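You operate a simulated robot arm through the tools that you are given. There is no shell and no other tool. Be economical: measure what you need, move in short steps, check, and stop when the job is done.

You run a simulated robot arm. Do the job below in one go: nothing can be reset, and whatever is moved stays where it is left.

TASK
Let the vacuum go and take both caps off the stubs.
Fine: shut the pump valve, break the vacuum to nought, then pull the caps and lay them on the CHECKED pad.

Only the result counts: the job must be done as asked and must still hold three seconds after the hand-in. Knocking over, shifting, dropping, spilling or breaking anything else fails it. Lids that push on must go on centred and level and be pressed home; caps that screw on are set level and turned clockwise until they are tight.

THE ROBOT
A 7-joint arm with a two-finger parallel gripper, fixed in place. Base frame: the origin is at the foot of the arm, x ahead of it, y to its left, z up. Readings come in m, degrees, newtons and seconds.
Its first joint turns from -166.0 to 166.0 degrees. Payload 4.4 kg.
Tool frame: the origin (TCP) lies between the finger pads and is the grasp point; the fingertips stand 0.023 m ahead of it; z points along the fingers, y is the line along which they close. The gripper opens to 0.094 m. The fingers are 0.038 m wide and 0.01 m thick; the gripper's body (0.054 by 0.096 m) begins 0.039 m behind the TCP.
Orientation is that of the tool frame in the base frame, as a unit quaternion [x, y, z, w]. With the fingers straight down and closing along the base's y, the tool's x points along the base's -x, its y along +y and its z along -z.

THE INTERFACE
- The arm moves only by the tool apply_moves. Its argument "motion" is a list of rows, each a list of 3 entries, a list of its own where there are three numbers: the shift along the tool's x, y, z in units of 500 mm (1.0 is 500 mm), then the turn, a rotation vector about the tool's x, y, z in units of 60 degrees (1.0 is 60 degrees), then the gripper command, from -1 (fully open) to 1 (shut), values between in proportion. In form: [[[dx, dy, dz], [rx, ry, rz], jaw], ...]. A call has 1 to 8 rows; each row is the pose to reach, as a shift and turn from the pose commanded when the call began, along the tool's axes at that moment. A call with a number of a shift or a turn outside -1 to 1 is refused whole. A row lasts 0.2 s, in which the tool goes at most 0.05 m and 8.6 degrees; a call with a longer step from one row to the next is refused whole, and so is a gripper value outside its range. A pose out of reach is approached as far as the arm can. The call stops where the force on the tool passes 90 N (or 10 N more than at its start, if that is more) or the arm is blocked; 0.2 s more then pass. Each finger travels about 0.072 m/s and halts on what it meets, pressing with about 29 N; the grip force reading is that of the motor and also rises with nothing between the fingers. The clock runs only during rows and for 0.2 s after the last one: add rows that repeat a pose to give the fingers time. The reply holds the time, the measured pose of the TCP, the force on the tool along the base axes, the opening and the grip force, in the units named above and with some noise.
- Cameras (640 x 400 px; columns grow to the right, rows downward): "scene" is fixed at [0.2196, 0.6497, 1.4766]; the picture's right is [-0.41, -0.91, 0.00], its down [-0.45, 0.20, -0.87] and it looks along [0.79, -0.35, -0.49] (base axes); focal length 359 px, centre (320, 200). "wrist" rides on the gripper at [0.086, 0.016, -0.075] in the tool frame; the picture's right is [-0.18, 0.98, 0.00], its down [-0.58, -0.11, -0.81] and it looks along [-0.79, -0.15, 0.59] (tool axes); focal length 243 px, centre (320, 200). There is no depth. A picture from a camera that has moved, and an enlarged one, comes with that camera's place and axes in the base frame and with its lens.
- get_image(camera): a new picture of that camera. No time passes.
- close_up(camera, box): a new picture of the part [left, top, right, bottom] of that camera's present view, enlarged. No time passes.
- finish_job(): hands the job in; it is judged then, once.

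Work in short steps. Places have to be worked out from the pictures, the camera data and where the tool is seen: move nearer, look again, correct. Check each grasp and each placing, and mend what went wrong. You have 120 turns and 76 pictures in all, those below and enlarged ones among them. Open the gripper and draw the arm clear of the work before you hand the job in, unless the task says otherwise; then end with one line.

The tools are called after "Emit:" as name(argument=value, ...) on one line, values as JSON. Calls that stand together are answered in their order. apply_moves: Moves the arm, as the interface text tells. Its arguments: {"type":"object","properties":{"motion":{"type":"array","items":{"type":"array"}}},"required":["motion"]} The other tools are called the same way: get_image (camera) takes a picture; close_up (camera, box) takes an enlarged picture of a part of a camera's view; finish_job () hands the job in.

At the start:

```text
time: 0.0
eef_pos: [0.6488, 0.1579, 1.3038]
tcp_rot: [0.0, 1.0, 0.0, -0.001]
force: [-1.1, 0.5, -0.5]
width: 0.094
finger_force: 0.1
```

scene: 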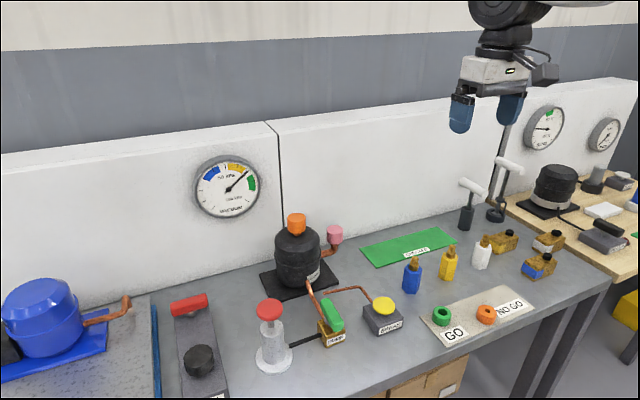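
wrist: 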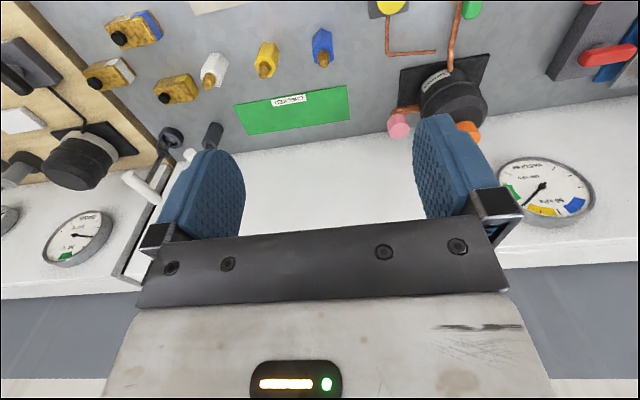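

I see a tank with orange and pink caps, a green-handled valve, a yellow-button box, a gauge and a green pad. I'll enlarge them to read the labels.

Emit:
close_up(camera="scene", box=[240, 200, 460, 350])

Emit:
close_up(camera="scene", box=[190, 150, 270, 220])

Emit:
close_up(camera="scene", box=[140, 270, 320, 400])

Emit:
close_up(camera="scene", box=[400, 170, 580, 350])

```text
2.67 times, centred on (350, 275) of scene
camera zoom: at [0.2196, 0.6497, 1.4766], right [-0.41, -0.91, 0.0], down [-0.45, 0.2, -0.87], along [0.79, -0.35, -0.49], focal length 956 px, centre (240, 0)
```

zoom: 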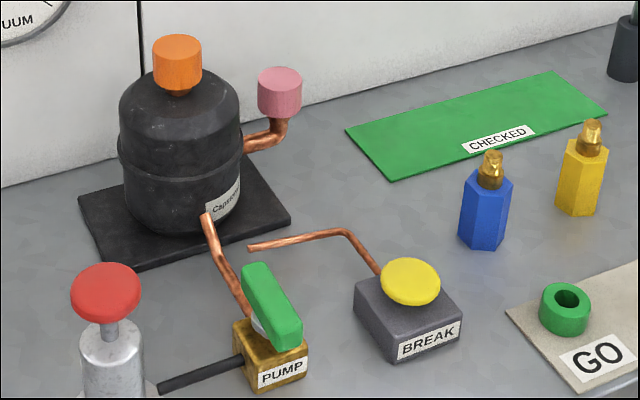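

```text
5.71 times, centred on (230, 185) of scene
camera zoom: at [0.2196, 0.6497, 1.4766], right [-0.41, -0.91, 0.0], down [-0.45, 0.2, -0.87], along [0.79, -0.35, -0.49], focal length 2050 px, centre (834, 286)
```

zoom: 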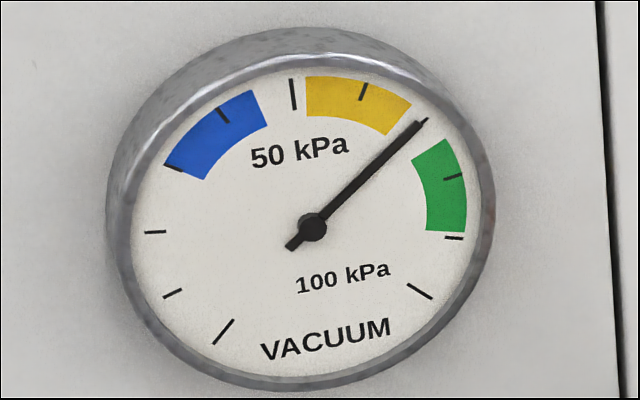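

```text
3.08 times, centred on (230, 335) of scene
camera zoom: at [0.2196, 0.6497, 1.4766], right [-0.41, -0.91, 0.0], down [-0.45, 0.2, -0.87], along [0.79, -0.35, -0.49], focal length 1104 px, centre (597, -215)
```

zoom: 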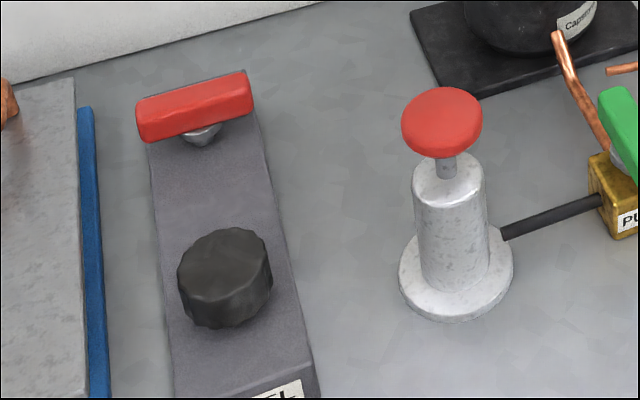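

```text
2.22 times, centred on (490, 260) of scene
camera zoom: at [0.2196, 0.6497, 1.4766], right [-0.41, -0.91, 0.0], down [-0.45, 0.2, -0.87], along [0.79, -0.35, -0.49], focal length 797 px, centre (-58, 67)
```

zoom: 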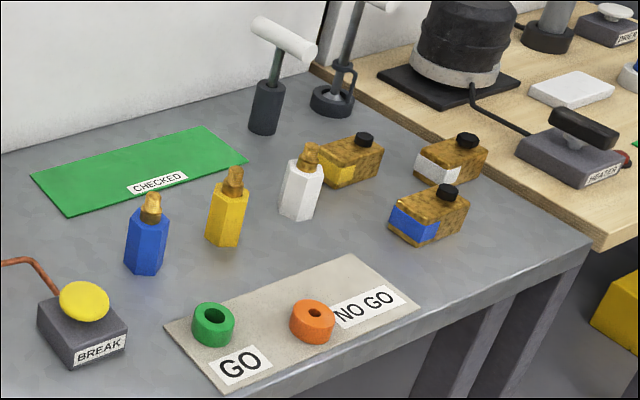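

The wrist and scene cameras give pad and button positions that differ by about (0.04, -0.07) m. I'll move the arm above the pump valve area and look again to sort out which is right.

Emit:
apply_moves(motion=[[[0, 0.08, 0.04], [0, 0, 0], -1], [[0, 0.16, 0.08], [0, 0, 0], -1], [[0, 0.24, 0.12], [0, 0, 0], -1], [[0, 0.32, 0.16], [0, 0, 0], -1], [[0, 0.4, 0.2], [0, 0, 0], -1], [[0, 0.4, 0.2], [0, 0, 0], -1]])

Emit:
get_image(camera="scene")

Emit:
get_image(camera="wrist")

```text
time: 1.4
eef_pos: [0.6474, 0.3593, 1.2055]
tcp_rot: [0.001, 1.0, 0.0, 0.0]
force: [-0.3, 0.1, 0.3]
width: 0.0941
finger_force: 0.0
```

```text
69 pictures are left
```

scene: 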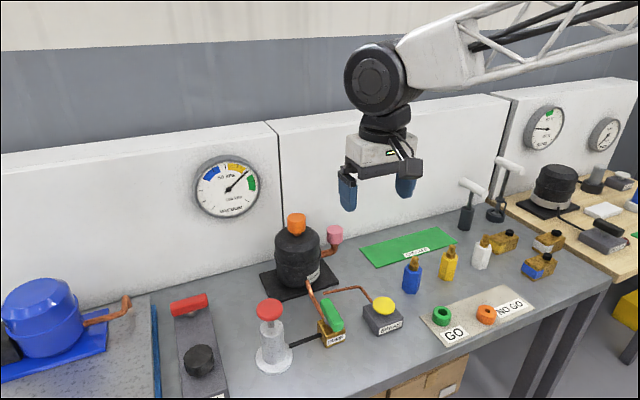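

```text
68 pictures are left
camera wrist: at [0.5599, 0.3749, 1.2813], right [0.18, 0.98, 0.0], down [0.58, -0.11, 0.81], along [0.79, -0.15, -0.59], focal length 243 px, centre (320, 200)
```

wrist: 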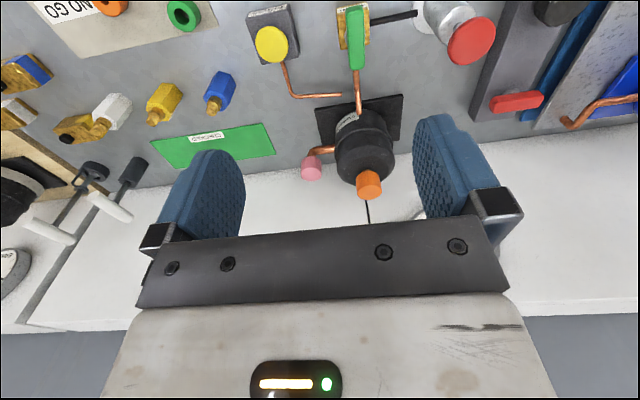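

Triangulating between the two wrist views and the scene puts the bench at about z = 0.80 rather than 0.894. I estimate the BREAK button at (0.708, 0.269, 0.85), the pump handle at (0.725, 0.397, 0.86), the orange cap at (0.914, 0.401, 0.995) and the pink cap at (0.938, 0.285, 0.91). I'll enlarge the valve next.

Emit:
close_up(camera="wrist", box=[230, 0, 440, 130])

Emit:
close_up(camera="scene", box=[280, 280, 380, 350])

```text
3.05 times, centred on (335, 65) of wrist
camera zoom: at [0.5599, 0.3749, 1.2813], right [0.18, 0.98, 0.0], down [0.58, -0.11, 0.81], along [0.79, -0.15, -0.59], focal length 739 px, centre (274, 611)
```

zoom: 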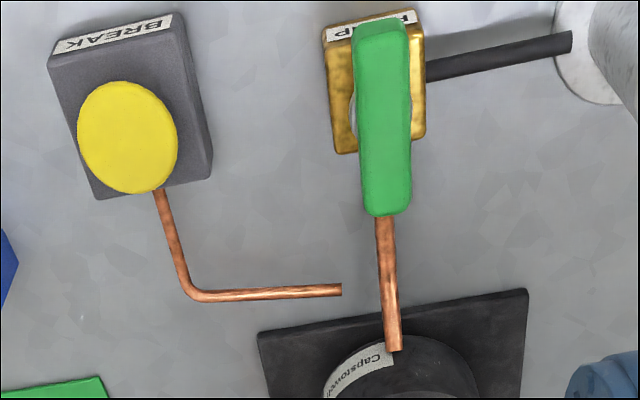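

```text
5.71 times, centred on (330, 315) of scene
camera zoom: at [0.2196, 0.6497, 1.4766], right [-0.41, -0.91, 0.0], down [-0.45, 0.2, -0.87], along [0.79, -0.35, -0.49], focal length 2050 px, centre (263, -457)
```

zoom: 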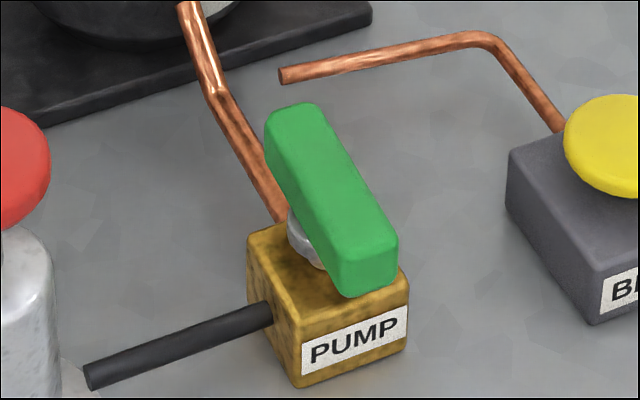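

The handle lies in line with its pipe, so it is open, centred near (0.724, 0.397). I'll move above it at z ≈ 0.95 and check again.

Emit:
apply_moves(motion=[[[-0.077, 0.038, 0], [0, 0, 0], -1], [[-0.153, 0.075, 0], [0, 0, 0], -1], [[-0.153, 0.075, 0.1], [0, 0, 0], -1], [[-0.153, 0.075, 0.2], [0, 0, 0], -1], [[-0.153, 0.075, 0.3], [0, 0, 0], -1], [[-0.153, 0.075, 0.4], [0, 0, 0], -1], [[-0.153, 0.075, 0.5], [0, 0, 0], -1], [[-0.153, 0.075, 0.51], [0, 0, 0], -1]])

Emit:
close_up(camera="scene", box=[240, 230, 420, 350])

Emit:
get_image(camera="wrist")

```text
time: 3.2
eef_pos: [0.7245, 0.3949, 0.947]
tcp_rot: [0.0, 1.0, 0.0, 0.0]
force: [0.2, -0.1, 1.0]
width: 0.0942
finger_force: 0.1
```

```text
3.33 times, centred on (330, 290) of scene
camera zoom: at [0.2196, 0.6497, 1.4766], right [-0.41, -0.91, 0.0], down [-0.45, 0.2, -0.87], along [0.79, -0.35, -0.49], focal length 1196 px, centre (287, -100)
```

zoom: 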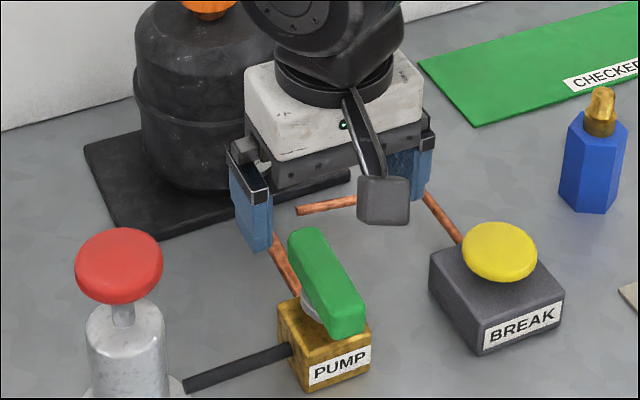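

```text
64 pictures are left
camera wrist: at [0.6367, 0.4109, 1.0234], right [0.18, 0.98, 0.0], down [0.58, -0.11, 0.81], along [0.79, -0.15, -0.59], focal length 243 px, centre (320, 200)
```

wrist: 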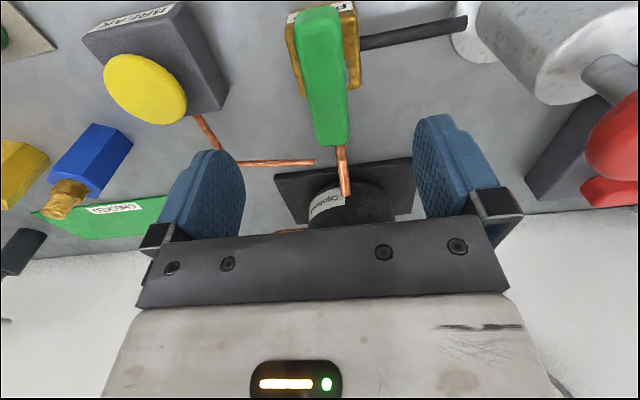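

The handle centre comes out at (0.725, 0.399) with its top at z ≈ 0.87. I'll lower to TCP z ≈ 0.870 and look.

Emit:
apply_moves(motion=[[[0, 0.008, 0.06], [0, 0, 0], -1], [[0, 0.008, 0.11], [0, 0, 0], -1], [[0, 0.008, 0.155], [0, 0, 0], -1], [[0, 0.008, 0.155], [0, 0, 0], -1]])

Emit:
close_up(camera="scene", box=[270, 250, 390, 350])

Emit:
get_image(camera="wrist")

```text
time: 4.2
eef_pos: [0.7271, 0.3975, 0.869]
tcp_rot: [0.0, 1.0, 0.0, 0.0]
force: [0.9, -0.4, 0.3]
width: 0.0941
finger_force: 0.1
```

```text
4.00 times, centred on (330, 300) of scene
camera zoom: at [0.2196, 0.6497, 1.4766], right [-0.41, -0.91, 0.0], down [-0.45, 0.2, -0.87], along [0.79, -0.35, -0.49], focal length 1435 px, centre (280, -200)
```

zoom: 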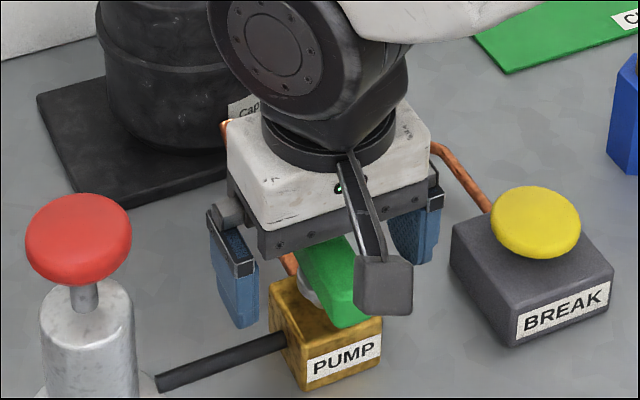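

```text
62 pictures are left
camera wrist: at [0.6382, 0.4131, 0.9451], right [0.18, 0.98, 0.0], down [0.58, -0.11, 0.81], along [0.79, -0.15, -0.59], focal length 243 px, centre (320, 200)
```

wrist: 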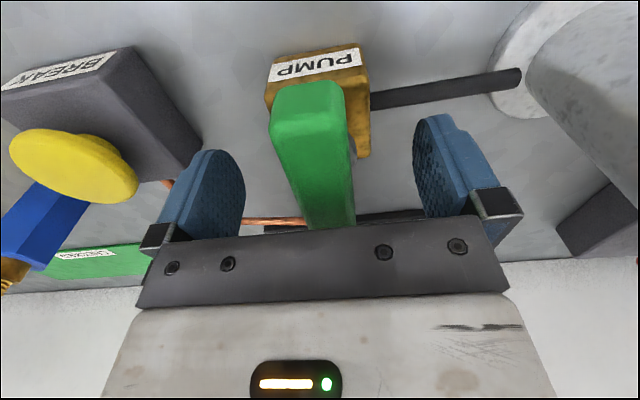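

The handle sits between the fingers with its top at about 0.865, and the body top is about 0.825. I'll lower 8 mm and close on it.

Emit:
apply_moves(motion=[[[0, 0.003, 0.016], [0, 0, 0], -1], [[0, 0.003, 0.016], [0, 0, 0], 0.2], [[0, 0.003, 0.016], [0, 0, 0], 0.7], [[0, 0.003, 0.016], [0, 0, 0], 1], [[0, 0.003, 0.016], [0, 0, 0], 1], [[0, 0.003, 0.016], [0, 0, 0], 1]])

Emit:
get_image(camera="wrist")

```text
time: 5.6
eef_pos: [0.7258, 0.3996, 0.8622]
tcp_rot: [0.0, 1.0, 0.0, 0.0]
force: [7.4, 49.9, -15.1]
width: 0.0499
finger_force: 44.4
```

```text
61 pictures are left
camera wrist: at [0.6376, 0.4157, 0.938], right [0.18, 0.98, 0.0], down [0.58, -0.11, 0.81], along [0.79, -0.15, -0.59], focal length 243 px, centre (320, 200)
```

wrist: 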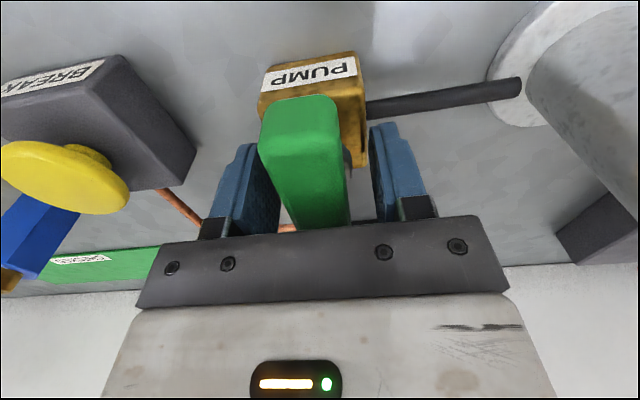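

The fingers stopped at 0.05 m with a 50 N side load, so they are probably on the valve body and not the handle. I'll open and go up about 12 mm, then try again.

Emit:
apply_moves(motion=[[[0, 0, 0], [0, 0, 0], 0], [[0, 0, 0], [0, 0, 0], -0.3], [[0, 0, -0.024], [0, 0, 0], -0.3], [[0, 0, -0.024], [0, 0, 0], -0.3]])

Emit:
get_image(camera="wrist")

Emit:
close_up(camera="scene", box=[270, 250, 390, 350])

```text
time: 6.6
eef_pos: [0.726, 0.3984, 0.8748]
tcp_rot: [0.0, 1.0, 0.0, 0.0]
force: [0.1, 0.6, 0.0]
width: 0.0612
finger_force: 0.0
```

```text
60 pictures are left
camera wrist: at [0.638, 0.4148, 0.9505], right [0.18, 0.98, 0.0], down [0.58, -0.11, 0.81], along [0.79, -0.15, -0.59], focal length 243 px, centre (320, 200)
```

wrist: 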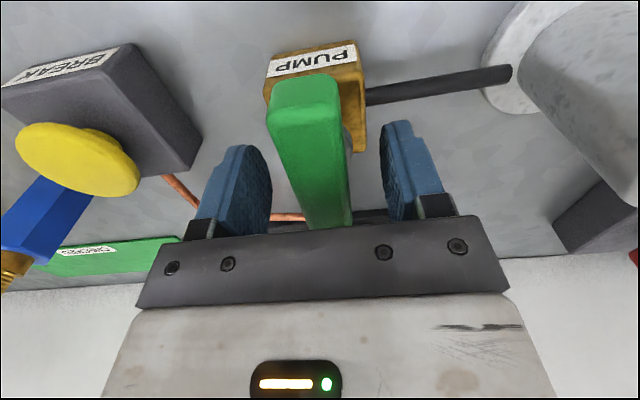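

```text
4.00 times, centred on (330, 300) of scene
camera zoom: at [0.2196, 0.6497, 1.4766], right [-0.41, -0.91, 0.0], down [-0.45, 0.2, -0.87], along [0.79, -0.35, -0.49], focal length 1435 px, centre (280, -200)
```

zoom: 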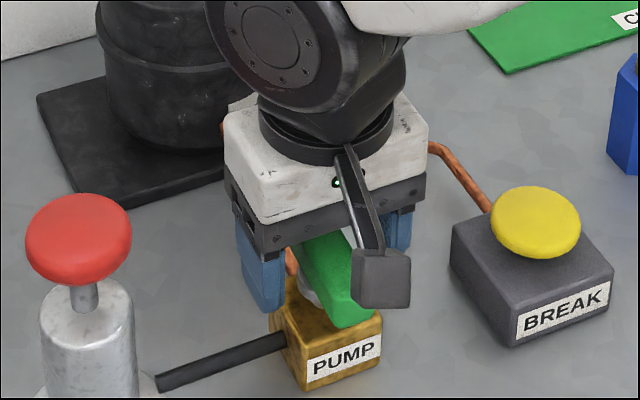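

The handle is off towards -y by about 6 mm, so I'll shift there. I'll close with the tips just above the body.

Emit:
apply_moves(motion=[[[0, -0.013, 0.008], [0, 0, 0], -0.3], [[0, -0.013, 0.008], [0, 0, 0], 0.3], [[0, -0.013, 0.008], [0, 0, 0], 0.7], [[0, -0.013, 0.008], [0, 0, 0], 1], [[0, -0.013, 0.008], [0, 0, 0], 1]])

Emit:
get_image(camera="wrist")

```text
time: 7.8
eef_pos: [0.7258, 0.3935, 0.8724]
tcp_rot: [0.001, 1.0, 0.001, 0.0]
force: [-1.4, 57.6, -9.4]
width: 0.0448
finger_force: 29.3
```

```text
58 pictures are left
camera wrist: at [0.6379, 0.4093, 0.9471], right [0.18, 0.98, 0.0], down [0.58, -0.11, 0.81], along [0.79, -0.15, -0.59], focal length 243 px, centre (320, 200)
```

wrist: 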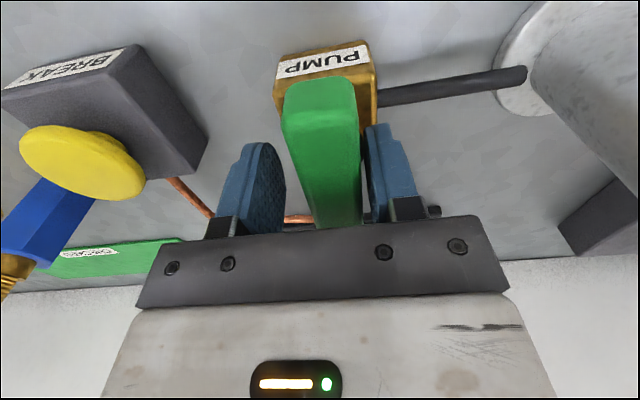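

The +y finger is the one touching, since the reaction is +y, so the handle centre is really at y ≈ 0.403. I'll open, shift +y about 11 mm and close again.

Emit:
apply_moves(motion=[[[0, 0, 0], [0, 0, 0], 0], [[0, 0.01, 0], [0, 0, 0], -0.3], [[0, 0.022, 0], [0, 0, 0], -0.3], [[0, 0.022, 0], [0, 0, 0], 0.2], [[0, 0.022, 0], [0, 0, 0], 0.5], [[0, 0.022, 0], [0, 0, 0], 1], [[0, 0.022, 0], [0, 0, 0], 1], [[0, 0.022, 0], [0, 0, 0], 1]])

Emit:
get_image(camera="wrist")

```text
time: 9.6
eef_pos: [0.7255, 0.4035, 0.8708]
tcp_rot: [0.0, 1.0, 0.0, 0.0]
force: [-1.6, -57.7, 3.8]
width: 0.0382
finger_force: 29.2
```

```text
57 pictures are left
camera wrist: at [0.6378, 0.4193, 0.9468], right [0.18, 0.98, 0.0], down [0.58, -0.11, 0.81], along [0.79, -0.15, -0.59], focal length 243 px, centre (320, 200)
```

wrist: 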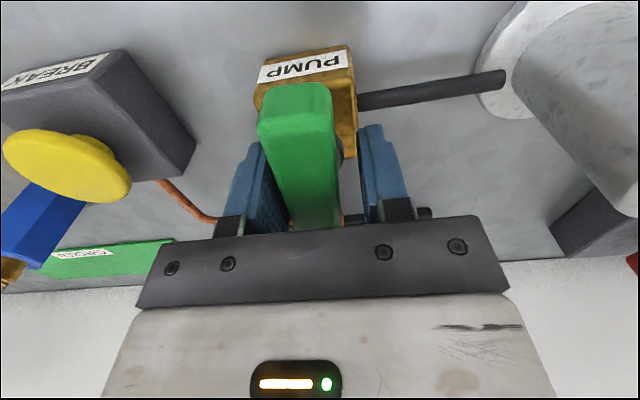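

Now the -y finger touches, so the handle spans y 0.384–0.416 with its centre at 0.400. I'll recentre by -3.5 mm and close.

Emit:
apply_moves(motion=[[[0, 0, 0], [0, 0, 0], 0], [[0, -0.007, 0], [0, 0, 0], 0], [[0, -0.007, 0], [0, 0, 0], 0.5], [[0, -0.007, 0], [0, 0, 0], 1], [[0, -0.007, 0], [0, 0, 0], 1], [[0, -0.007, 0], [0, 0, 0], 1]])

```text
time: 11.0
eef_pos: [0.7246, 0.4001, 0.871]
tcp_rot: [0.0, 1.0, 0.0, 0.0]
force: [-2.8, -30.0, 14.0]
width: 0.0316
finger_force: 45.4
```

The handle is gripped at 31.6 mm. I'll try a small counter-clockwise turn (seen from above), which keeps the camera away from the plunger.

Emit:
apply_moves(motion=[[[0, -0.002, 0], [0, 0, -0.1], 1], [[0, -0.002, 0], [0, 0, -0.2], 1], [[0, -0.002, 0], [0, 0, -0.3], 1], [[0, -0.002, 0], [0, 0, -0.3], 1]])

Emit:
get_image(camera="wrist")

Emit:
get_image(camera="scene")

```text
time: 12.0
eef_pos: [0.7259, 0.4002, 0.8714]
tcp_rot: [-0.156, 0.988, 0.0, -0.001]
force: [-4.8, -10.5, 5.1]
width: 0.0378
finger_force: 45.3
```

```text
56 pictures are left
camera wrist: at [0.6368, 0.3884, 0.9472], right [-0.13, 0.99, 0.0], down [0.59, 0.08, 0.81], along [0.8, 0.1, -0.59], focal length 243 px, centre (320, 200)
```

wrist: 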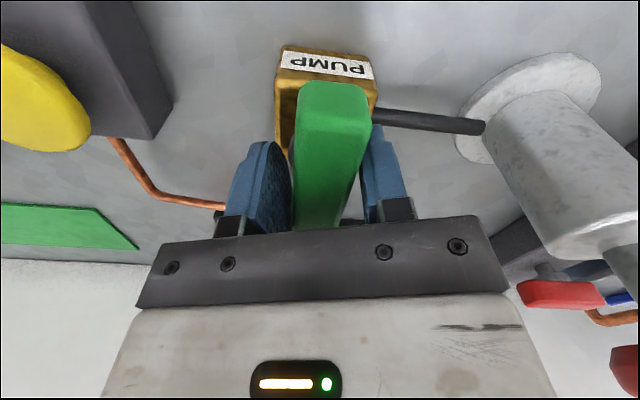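

```text
55 pictures are left
```

scene: 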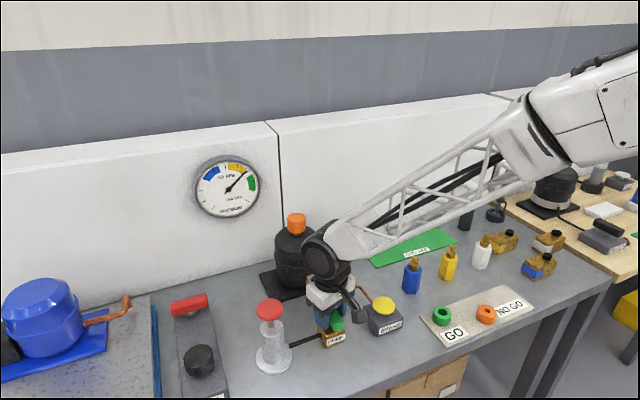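

The handle did not follow and the fingers were forced open, so counter-clockwise is against a stop. I'll rotate clockwise instead, watching clearance between the wrist camera and the plunger knob at about (0.719, 0.537).

Emit:
apply_moves(motion=[[[0, 0, 0], [0, 0, 0.1], 1], [[0, 0, 0], [0, 0, 0.2], 1], [[0, 0, 0], [0, 0, 0.3], 1], [[0, 0, 0], [0, 0, 0.42], 1], [[0, 0, 0], [0, 0, 0.54], 1], [[0, 0, 0], [0, 0, 0.66], 1], [[0, 0, 0], [0, 0, 0.78], 1], [[0, 0, 0], [0, 0, 0.78], 1]])

Emit:
get_image(camera="wrist")

```text
time: 13.9
eef_pos: [0.7256, 0.3979, 0.87]
tcp_rot: [0.25, 0.968, -0.001, -0.001]
force: [-7.3, -23.3, 10.8]
width: 0.0313
finger_force: 44.4
stopped in row 8: the force on the tool passed its limit (the readings are from after the stop); the commanded pose is now the measured one
```

```text
54 pictures are left
camera wrist: at [0.6551, 0.4538, 0.947], right [0.64, 0.77, 0.0], down [0.46, -0.37, 0.81], along [0.62, -0.51, -0.59], focal length 243 px, centre (320, 200)
```

wrist: 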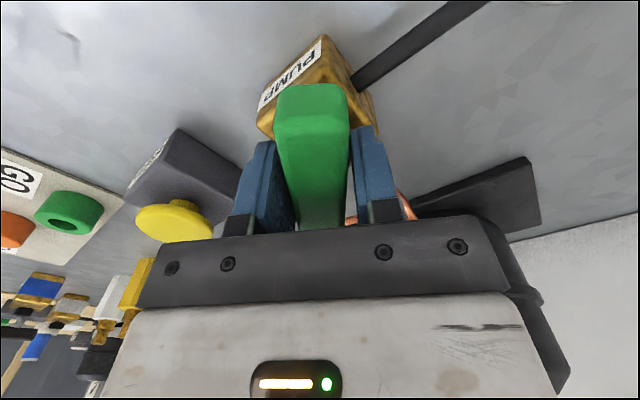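

The handle turns clockwise and is now at 29°. I'll continue slowly.

Emit:
apply_moves(motion=[[[0, 0, 0], [0, 0, 0.08], 1], [[0, 0, 0], [0, 0, 0.16], 1], [[0, 0, 0], [0, 0, 0.24], 1], [[0, 0, 0], [0, 0, 0.32], 1], [[0, 0, 0], [0, 0, 0.4], 1], [[0, 0, 0], [0, 0, 0.48], 1], [[0, 0, 0], [0, 0, 0.48], 1]])

Emit:
get_image(camera="scene")

```text
time: 15.1
eef_pos: [0.7218, 0.3978, 0.8699]
tcp_rot: [0.437, 0.899, -0.004, -0.003]
force: [-14.2, -20.1, 12.6]
width: 0.0315
finger_force: 45.2
stopped in row 5: the force on the tool passed its limit (the readings are from after the stop); the commanded pose is now the measured one
```

```text
53 pictures are left
```

scene: 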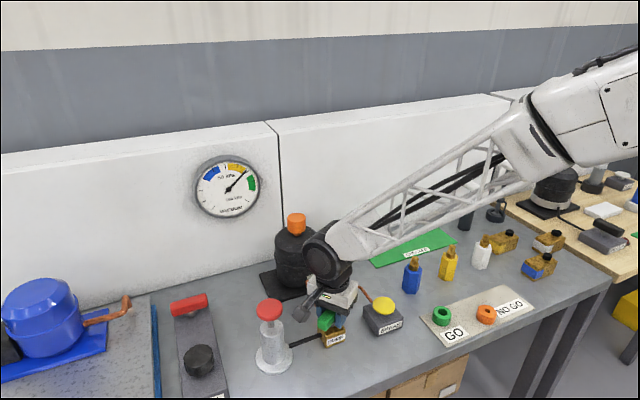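

Now at about 52°, with the tool being drawn towards -x. The pivot is slightly off to (-x, -y), so I'll continue with a small shift that way.

Emit:
apply_moves(motion=[[[0.003, -0.003, 0], [0, 0, 0.08], 1], [[0.003, -0.006, 0], [0, 0, 0.16], 1], [[0.003, -0.009, 0], [0, 0, 0.24], 1], [[0.003, -0.009, 0], [0, 0, 0.32], 1], [[0.003, -0.009, 0], [0, 0, 0.4], 1], [[0.003, -0.009, 0], [0, 0, 0.4], 1]])

Emit:
close_up(camera="scene", box=[240, 250, 400, 370])

```text
time: 16.5
eef_pos: [0.7207, 0.3951, 0.8703]
tcp_rot: [0.616, 0.788, -0.003, -0.001]
force: [71.8, -35.8, -1.6]
width: 0.0328
finger_force: 44.8
```

```text
3.33 times, centred on (320, 310) of scene
camera zoom: at [0.2196, 0.6497, 1.4766], right [-0.41, -0.91, 0.0], down [-0.45, 0.2, -0.87], along [0.79, -0.35, -0.49], focal length 1196 px, centre (320, -167)
```

zoom: 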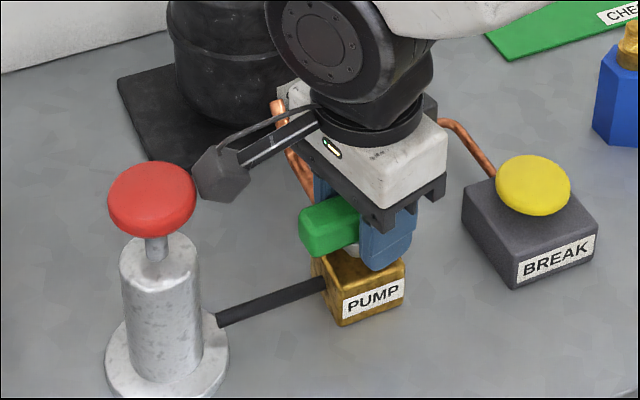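

At 76° the +x force shows I over-shifted. I'll nudge +x and finish to 90°; the camera clears the knob.

Emit:
apply_moves(motion=[[[0, 0.006, 0], [0, 0, 0], 1], [[0, 0.007, 0], [0, 0, 0.06], 1], [[0, 0.007, 0], [0, 0, 0.12], 1], [[0, 0.007, 0], [0, 0, 0.18], 1], [[0, 0.007, 0], [0, 0, 0.25], 1], [[0, 0.007, 0], [0, 0, 0.25], 1]])

Emit:
close_up(camera="scene", box=[240, 250, 400, 370])

```text
time: 17.4
eef_pos: [0.7214, 0.3931, 0.8692]
tcp_rot: [0.665, 0.747, -0.005, 0.0]
force: [-3.6, -63.5, 0.4]
width: 0.0325
finger_force: 44.6
stopped in row 4: the force on the tool passed its limit (the readings are from after the stop); the commanded pose is now the measured one
```

```text
3.33 times, centred on (320, 310) of scene
camera zoom: at [0.2196, 0.6497, 1.4766], right [-0.41, -0.91, 0.0], down [-0.45, 0.2, -0.87], along [0.79, -0.35, -0.49], focal length 1196 px, centre (320, -167)
```

zoom: 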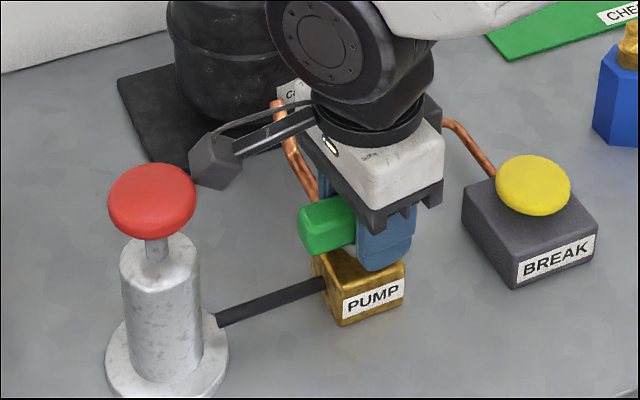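

At 83° there is a -y force, either grip friction or the camera touching the knob. I'll release and retreat upward, then inspect the handle.

Emit:
apply_moves(motion=[[[0, 0, 0], [0, 0, 0], 0], [[0, 0, 0], [0, 0, 0], -0.3], [[0, 0, -0.08], [0, 0, 0], -0.3], [[0, 0, -0.17], [0, 0, 0], -0.3], [[0, 0, -0.26], [0, 0, 0], -0.3]])

Emit:
get_image(camera="wrist")

Emit:
close_up(camera="scene", box=[240, 250, 400, 370])

```text
time: 18.0
eef_pos: [0.7183, 0.3928, 0.8677]
tcp_rot: [0.666, 0.746, -0.009, -0.002]
force: [-7.7, -36.8, 1.8]
width: 0.0615
finger_force: 0.1
stopped in row 3: the force on the tool passed its limit (the readings are from after the stop); the commanded pose is now the measured one
```

```text
50 pictures are left
camera wrist: at [0.7248, 0.4806, 0.9418], right [1.0, -0.07, -0.01], down [-0.03, -0.58, 0.81], along [-0.07, -0.81, -0.58], focal length 243 px, centre (320, 200)
```

wrist: 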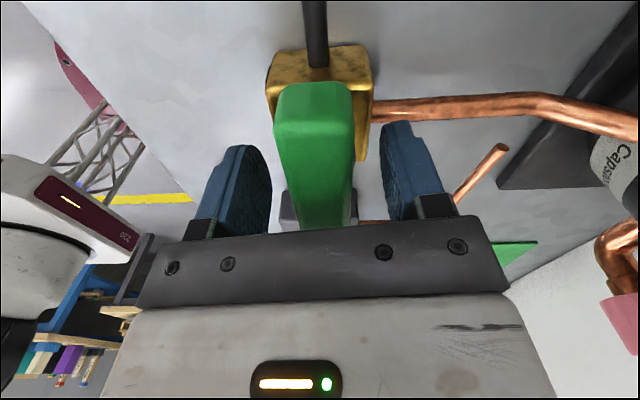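

```text
3.33 times, centred on (320, 310) of scene
camera zoom: at [0.2196, 0.6497, 1.4766], right [-0.41, -0.91, 0.0], down [-0.45, 0.2, -0.87], along [0.79, -0.35, -0.49], focal length 1196 px, centre (320, -167)
```

zoom: 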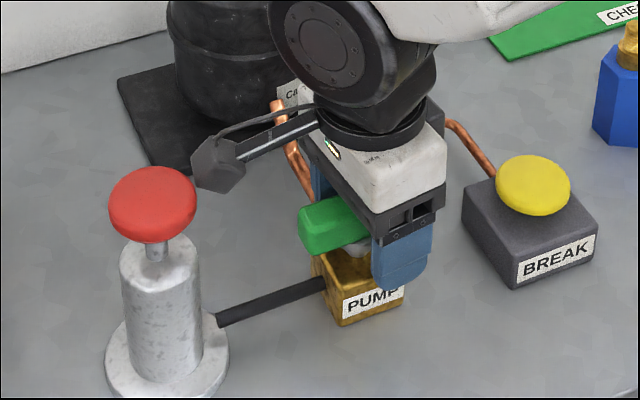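

With the fingers open the -y force persists, so the camera housing is touching the knob. I'll back off towards -y about 25 mm before lifting; the handle only lies between the fingers along y.

Emit:
apply_moves(motion=[[[-0.02, 0, 0], [0, 0, 0], -0.3], [[-0.05, 0, 0], [0, 0, 0], -0.3], [[-0.05, 0, 0], [0, 0, 0], -0.3]])

Emit:
close_up(camera="scene", box=[240, 250, 400, 370])

```text
time: 18.8
eef_pos: [0.7221, 0.3685, 0.8676]
tcp_rot: [0.667, 0.745, -0.007, -0.001]
force: [-0.8, 0.2, 0.9]
width: 0.0611
finger_force: 0.0
```

```text
3.33 times, centred on (320, 310) of scene
camera zoom: at [0.2196, 0.6497, 1.4766], right [-0.41, -0.91, 0.0], down [-0.45, 0.2, -0.87], along [0.79, -0.35, -0.49], focal length 1196 px, centre (320, -167)
```

zoom: 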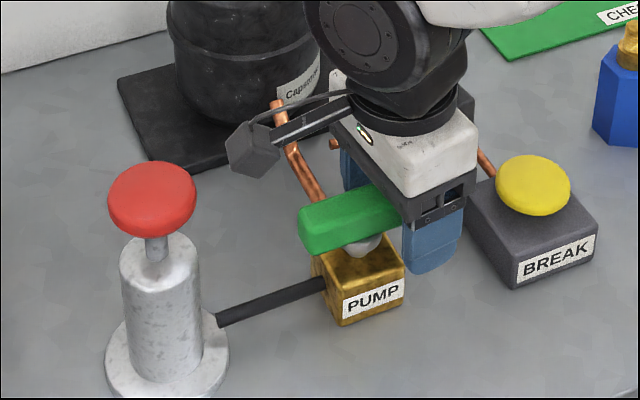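

The plunger is undisturbed and free. From this -y end of the handle I'll grip it, turn the last ~7° and sweep slightly towards -x to reach the stop.

Emit:
apply_moves(motion=[[[0, 0.006, 0], [0, 0, 0], 0.2], [[0, 0.006, 0], [0, 0, 0], 0.7], [[0, 0.006, 0], [0, 0, 0], 1], [[0, 0.006, 0], [0, 0, 0], 1], [[0, 0.002, 0], [0, 0, 0.06], 1], [[0, -0.003, 0], [0, 0, 0.12], 1], [[0, -0.005, 0], [0, 0, 0.14], 1], [[0, -0.005, 0], [0, 0, 0.14], 1]])

Emit:
get_image(camera="wrist")

```text
time: 20.6
eef_pos: [0.719, 0.3691, 0.8669]
tcp_rot: [0.72, 0.694, -0.007, -0.001]
force: [2.9, 1.4, -17.1]
width: 0.0261
finger_force: 45.4
```

```text
47 pictures are left
camera wrist: at [0.7383, 0.4549, 0.9417], right [0.98, -0.22, -0.01], down [-0.12, -0.57, 0.81], along [-0.18, -0.79, -0.58], focal length 243 px, centre (320, 200)
```

wrist: 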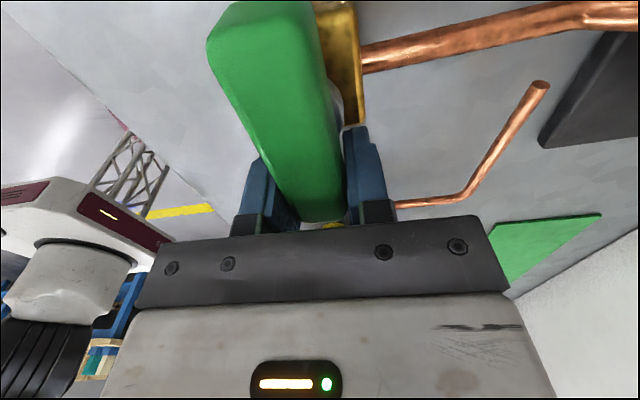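

Forces are low and the tool has reached 92°. I'll release, back off and up, and verify the handle angle.

Emit:
apply_moves(motion=[[[0, 0, 0], [0, 0, 0], 0], [[0, 0, 0], [0, 0, 0], -0.3], [[0, 0, -0.08], [0, 0, 0], -0.5], [[0, 0, -0.17], [0, 0, 0], -0.5], [[0, 0, -0.26], [0, 0, 0], -0.5], [[-0.03, 0, -0.35], [0, 0, 0], -0.5]])

Emit:
get_image(camera="wrist")

Emit:
close_up(camera="scene", box=[240, 250, 400, 370])

```text
time: 22.0
eef_pos: [0.7215, 0.3562, 1.0426]
tcp_rot: [0.719, 0.695, -0.008, -0.001]
force: [-0.2, -0.5, -0.2]
width: 0.0708
finger_force: 0.1
```

```text
46 pictures are left
camera wrist: at [0.7406, 0.4417, 1.116], right [0.98, -0.22, -0.01], down [-0.12, -0.57, 0.81], along [-0.18, -0.79, -0.58], focal length 243 px, centre (320, 200)
```

wrist: 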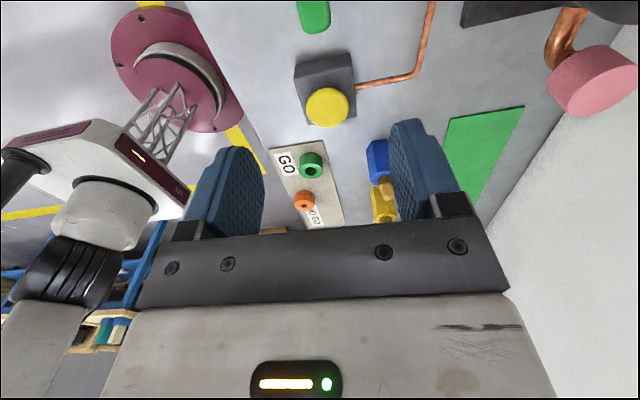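

```text
3.33 times, centred on (320, 310) of scene
camera zoom: at [0.2196, 0.6497, 1.4766], right [-0.41, -0.91, 0.0], down [-0.45, 0.2, -0.87], along [0.79, -0.35, -0.49], focal length 1196 px, centre (320, -167)
```

zoom: 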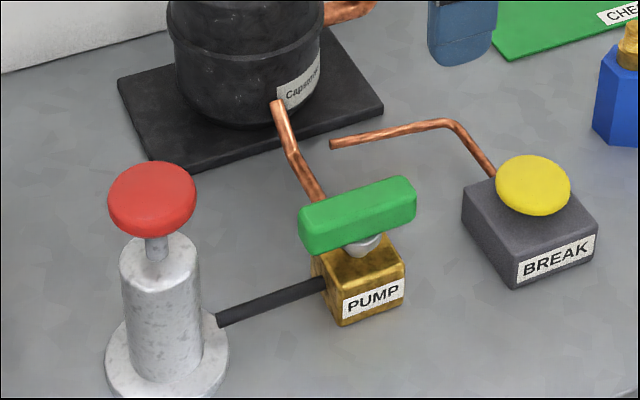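

The handle's image slope matches a line along y, so the pump valve is shut across its pipe at about 90°. Next I'll go over BREAK at (0.709, 0.269), turning the wrist back and closing the fingers.

Emit:
apply_moves(motion=[[[-0.03, 0, 0], [0, 0, -0.14], -0.5], [[-0.06, 0, 0], [0, 0, -0.28], 0], [[-0.09, -0.01, 0], [0, 0, -0.42], 0.5], [[-0.12, -0.02, 0], [0, 0, -0.56], 1], [[-0.15, -0.02, 0], [0, 0, -0.7], 1], [[-0.175, -0.02, 0], [0, 0, -0.84], 1], [[-0.175, -0.02, 0], [0, 0, -0.98], 1], [[-0.175, -0.02, 0], [0, 0, -0.98], 1]])

Emit:
get_image(camera="wrist")

Emit:
close_up(camera="scene", box=[190, 150, 270, 220])

```text
time: 23.8
eef_pos: [0.7091, 0.2683, 1.0426]
tcp_rot: [0.285, 0.959, -0.006, -0.003]
force: [0.1, -0.4, -0.9]
width: 0.0001
finger_force: 29.3
```

```text
44 pictures are left
camera wrist: at [0.6453, 0.3295, 1.1193], right [0.69, 0.72, -0.01], down [0.44, -0.4, 0.81], along [0.58, -0.56, -0.59], focal length 243 px, centre (320, 200)
```

wrist: 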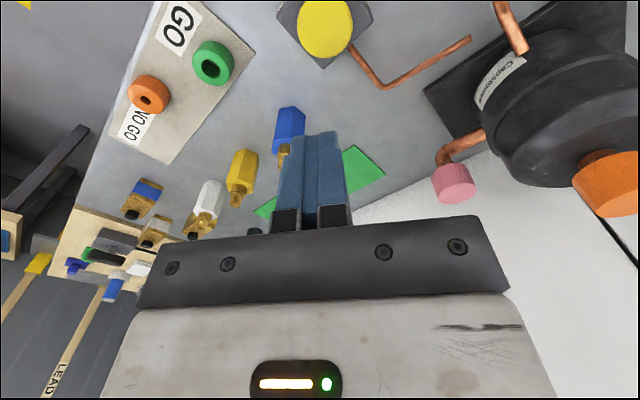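

```text
5.71 times, centred on (230, 185) of scene
camera zoom: at [0.2196, 0.6497, 1.4766], right [-0.41, -0.91, 0.0], down [-0.45, 0.2, -0.87], along [0.79, -0.35, -0.49], focal length 2050 px, centre (834, 286)
```

zoom: 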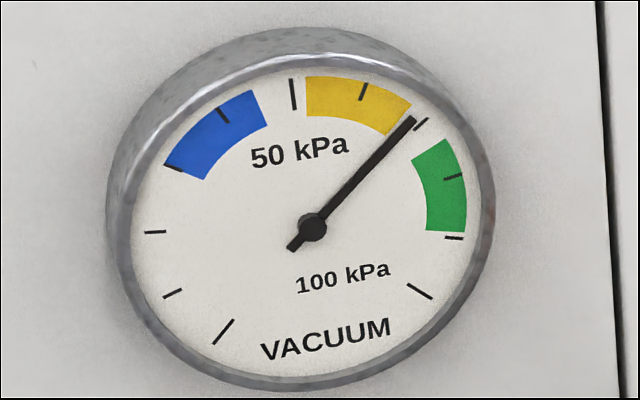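

The needle has begun to fall slightly, so the valve is shut. BREAK is confirmed at (0.710, 0.268). I'll lower closed fingers to just over it and press gently.

Emit:
apply_moves(motion=[[[0, 0, 0.09], [0, 0, 0], 1], [[0, 0, 0.18], [0, 0, 0], 1], [[0, 0, 0.26], [0, 0, 0], 1], [[0, 0, 0.29], [0, 0, 0], 1], [[0, 0, 0.31], [0, 0, 0], 1], [[0, 0, 0.32], [0, 0, 0], 1], [[0, 0, 0.33], [0, 0, 0], 1], [[0, 0, 0.33], [0, 0, 0], 1]])

Emit:
close_up(camera="scene", box=[330, 260, 430, 340])

```text
time: 25.6
eef_pos: [0.7067, 0.2655, 0.8766]
tcp_rot: [0.286, 0.958, -0.006, -0.003]
force: [2.0, 0.9, 2.5]
width: 0.0
finger_force: 28.9
```

```text
5.00 times, centred on (380, 300) of scene
camera zoom: at [0.2196, 0.6497, 1.4766], right [-0.41, -0.91, 0.0], down [-0.45, 0.2, -0.87], along [0.79, -0.35, -0.49], focal length 1793 px, centre (20, -300)
```

zoom: 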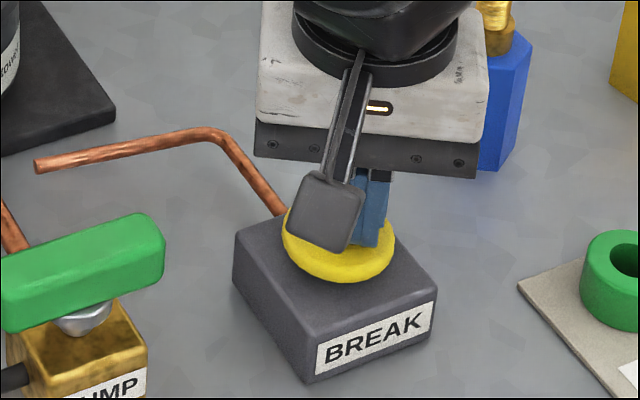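

The tip looks to be at about button height with only 2.5 N of contact. I'll press down in small steps.

Emit:
apply_moves(motion=[[[0, 0, 0.006], [0, 0, 0], 1], [[0, 0, 0.012], [0, 0, 0], 1], [[0, 0, 0.018], [0, 0, 0], 1], [[0, 0, 0.018], [0, 0, 0], 1]])

Emit:
close_up(camera="scene", box=[190, 150, 270, 220])

```text
time: 26.6
eef_pos: [0.7067, 0.2662, 0.8709]
tcp_rot: [0.286, 0.958, -0.006, -0.002]
force: [-13.0, -23.0, 55.2]
width: 0.0001
finger_force: 28.7
```

```text
5.71 times, centred on (230, 185) of scene
camera zoom: at [0.2196, 0.6497, 1.4766], right [-0.41, -0.91, 0.0], down [-0.45, 0.2, -0.87], along [0.79, -0.35, -0.49], focal length 2050 px, centre (834, 286)
```

zoom: 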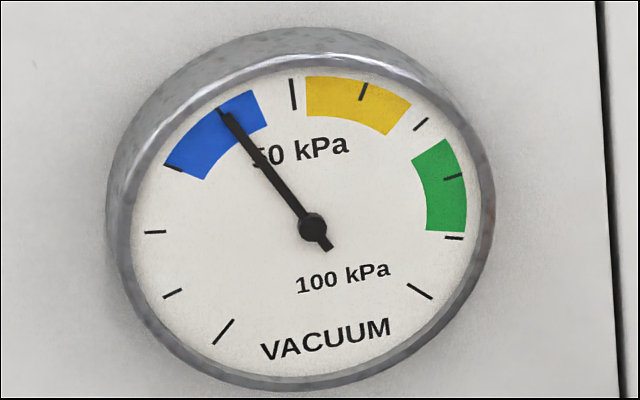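

The vacuum is falling quickly with the button pressed. I'll hold it.

Emit:
apply_moves(motion=[[[0, 0, 0], [0, 0, 0], 1], [[0, 0, 0], [0, 0, 0], 1], [[0, 0, 0], [0, 0, 0], 1], [[0, 0, 0], [0, 0, 0], 1], [[0, 0, 0], [0, 0, 0], 1], [[0, 0, 0], [0, 0, 0], 1], [[0, 0, 0], [0, 0, 0], 1], [[0, 0, 0], [0, 0, 0], 1]])

Emit:
apply_moves(motion=[[[0, 0, 0], [0, 0, 0], 1], [[0, 0, 0], [0, 0, 0], 1], [[0, 0, 0], [0, 0, 0], 1], [[0, 0, 0], [0, 0, 0], 1], [[0, 0, 0], [0, 0, 0], 1], [[0, 0, 0], [0, 0, 0], 1], [[0, 0, 0], [0, 0, 0], 1], [[0, 0, 0], [0, 0, 0], 1]])

Emit:
close_up(camera="scene", box=[190, 150, 270, 220])

```text
time: 28.4
eef_pos: [0.7064, 0.2665, 0.8703]
tcp_rot: [0.286, 0.958, -0.005, -0.003]
force: [19.8, -17.1, 67.6]
width: 0.0001
finger_force: 29.1
```

```text
time: 30.2
eef_pos: [0.7068, 0.2672, 0.8718]
tcp_rot: [0.286, 0.958, -0.005, -0.004]
force: [22.9, -2.0, 71.4]
width: 0.0
finger_force: 29.0
```

```text
5.71 times, centred on (230, 185) of scene
camera zoom: at [0.2196, 0.6497, 1.4766], right [-0.41, -0.91, 0.0], down [-0.45, 0.2, -0.87], along [0.79, -0.35, -0.49], focal length 2050 px, centre (834, 286)
```

zoom: 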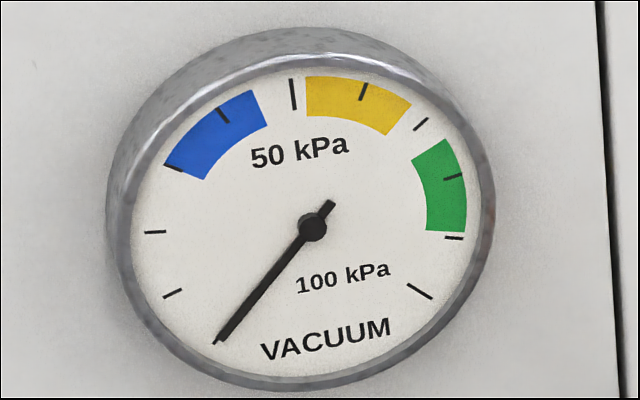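

The gauge is at nought. I'll release the button, rise to about z = 1.13, straighten the yaw and open.

Emit:
apply_moves(motion=[[[0, 0, -0.08], [0, 0, 0], 1], [[0, 0, -0.17], [0, 0, -0.1], 1], [[0, 0, -0.26], [0, 0, -0.22], 0.5], [[0, 0, -0.35], [0, 0, -0.33], 0], [[0, 0, -0.44], [0, 0, -0.44], -0.5], [[0, 0, -0.52], [0, 0, -0.553], -0.5], [[0, 0, -0.52], [0, 0, -0.553], -0.5]])

Emit:
get_image(camera="wrist")

Emit:
get_image(camera="scene")

```text
time: 31.8
eef_pos: [0.7083, 0.2671, 1.1307]
tcp_rot: [-0.001, 1.0, -0.004, -0.006]
force: [0.7, 0.9, 1.2]
width: 0.0704
finger_force: 0.0
```

```text
39 pictures are left
camera wrist: at [0.6209, 0.2844, 1.2073], right [0.18, 0.98, -0.01], down [0.59, -0.1, 0.8], along [0.79, -0.15, -0.6], focal length 243 px, centre (320, 200)
```

wrist: 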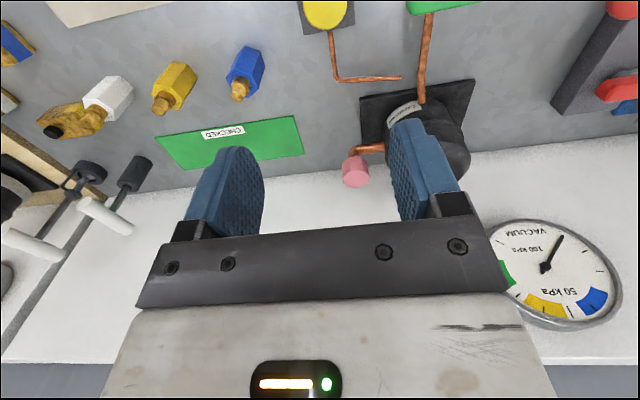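

```text
38 pictures are left
```

scene: 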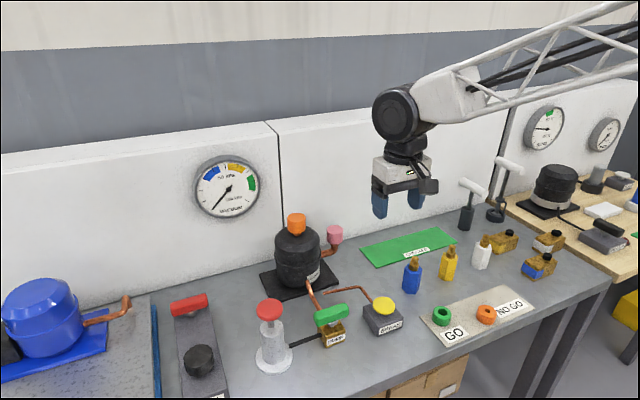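

The vacuum stays at nought. The pad spans about x 0.883–0.977, y -0.12–0.18, and the pink cap is at (0.938, 0.287, 0.911). Because orange is near the reach limit, I'll approach it with a 20° outward tilt, first stopping above and short of it.

Emit:
apply_moves(motion=[[[-0.06, 0.053, 0], [0, -0.067, 0], -0.5], [[-0.12, 0.106, 0], [0, -0.133, 0], -0.5], [[-0.18, 0.16, 0], [0, -0.2, 0], -0.5], [[-0.24, 0.213, 0], [0, -0.267, 0], -0.5], [[-0.3, 0.266, 0], [0, -0.333, 0], -0.5], [[-0.3, 0.266, 0], [0, -0.333, 0], -0.5]])

Emit:
get_image(camera="wrist")

Emit:
close_up(camera="scene", box=[250, 160, 410, 280])

```text
time: 33.2
eef_pos: [0.8577, 0.4043, 1.1241]
tcp_rot: [-0.001, 0.986, -0.005, 0.169]
force: [0.3, 0.6, 0.4]
width: 0.0704
finger_force: 0.1
```

```text
37 pictures are left
camera wrist: at [0.7508, 0.4197, 1.1673], right [0.17, 0.98, 0.05], down [0.28, -0.1, 0.95], along [0.94, -0.15, -0.29], focal length 243 px, centre (320, 200)
```

wrist: 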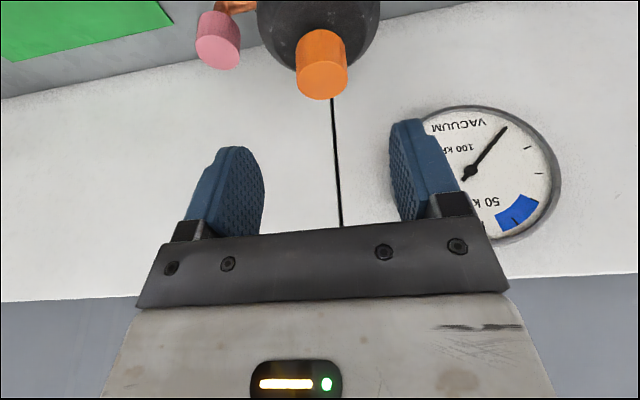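

```text
3.33 times, centred on (330, 220) of scene
camera zoom: at [0.2196, 0.6497, 1.4766], right [-0.41, -0.91, 0.0], down [-0.45, 0.2, -0.87], along [0.79, -0.35, -0.49], focal length 1196 px, centre (287, 133)
```

zoom: 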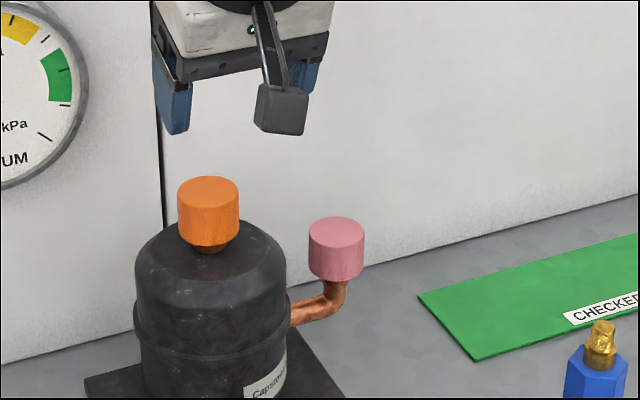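

I put the orange cap's top centre at (0.928, 0.400, 1.003), diameter ≈ 45 mm and height ≈ 36 mm. I'll move over it and down to TCP z ≈ 1.04, then check alignment.

Emit:
apply_moves(motion=[[[-0.05, -0.004, 0.06], [0, 0, 0], -0.6], [[-0.102, -0.0086, 0.119], [0, 0, 0], -0.6], [[-0.087, -0.0086, 0.16], [0, 0, 0], -0.6], [[-0.072, -0.0086, 0.204], [0, 0, 0], -0.6], [[-0.072, -0.0086, 0.204], [0, 0, 0], -0.6]])

Emit:
get_image(camera="wrist")

Emit:
close_up(camera="scene", box=[250, 160, 410, 280])

```text
time: 34.4
eef_pos: [0.9271, 0.3975, 1.0404]
tcp_rot: [-0.001, 0.986, -0.005, 0.169]
force: [1.1, -0.9, -1.2]
width: 0.0754
finger_force: 0.1
```

```text
35 pictures are left
camera wrist: at [0.8195, 0.4131, 1.0835], right [0.17, 0.98, 0.05], down [0.28, -0.1, 0.95], along [0.94, -0.15, -0.29], focal length 243 px, centre (320, 200)
```

wrist: 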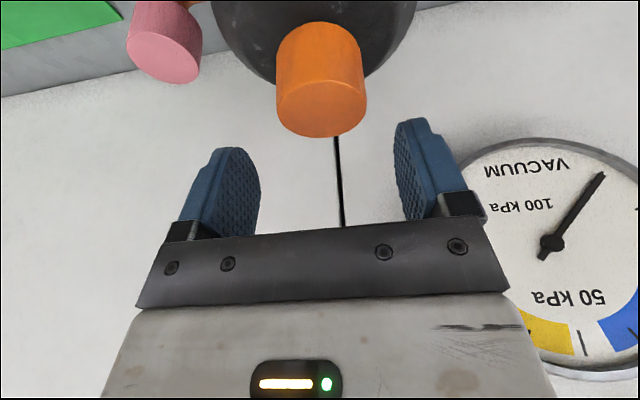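

```text
3.33 times, centred on (330, 220) of scene
camera zoom: at [0.2196, 0.6497, 1.4766], right [-0.41, -0.91, 0.0], down [-0.45, 0.2, -0.87], along [0.79, -0.35, -0.49], focal length 1196 px, centre (287, 133)
```

zoom: 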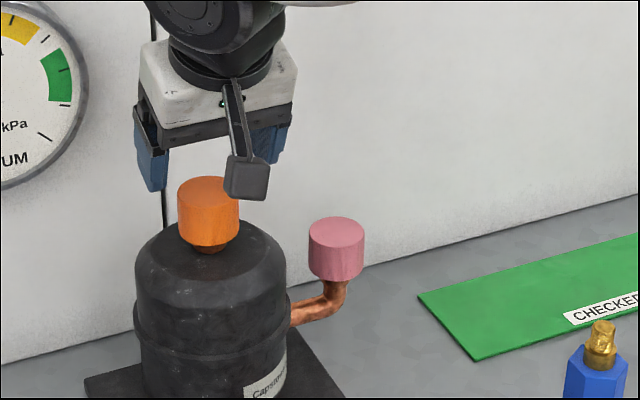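

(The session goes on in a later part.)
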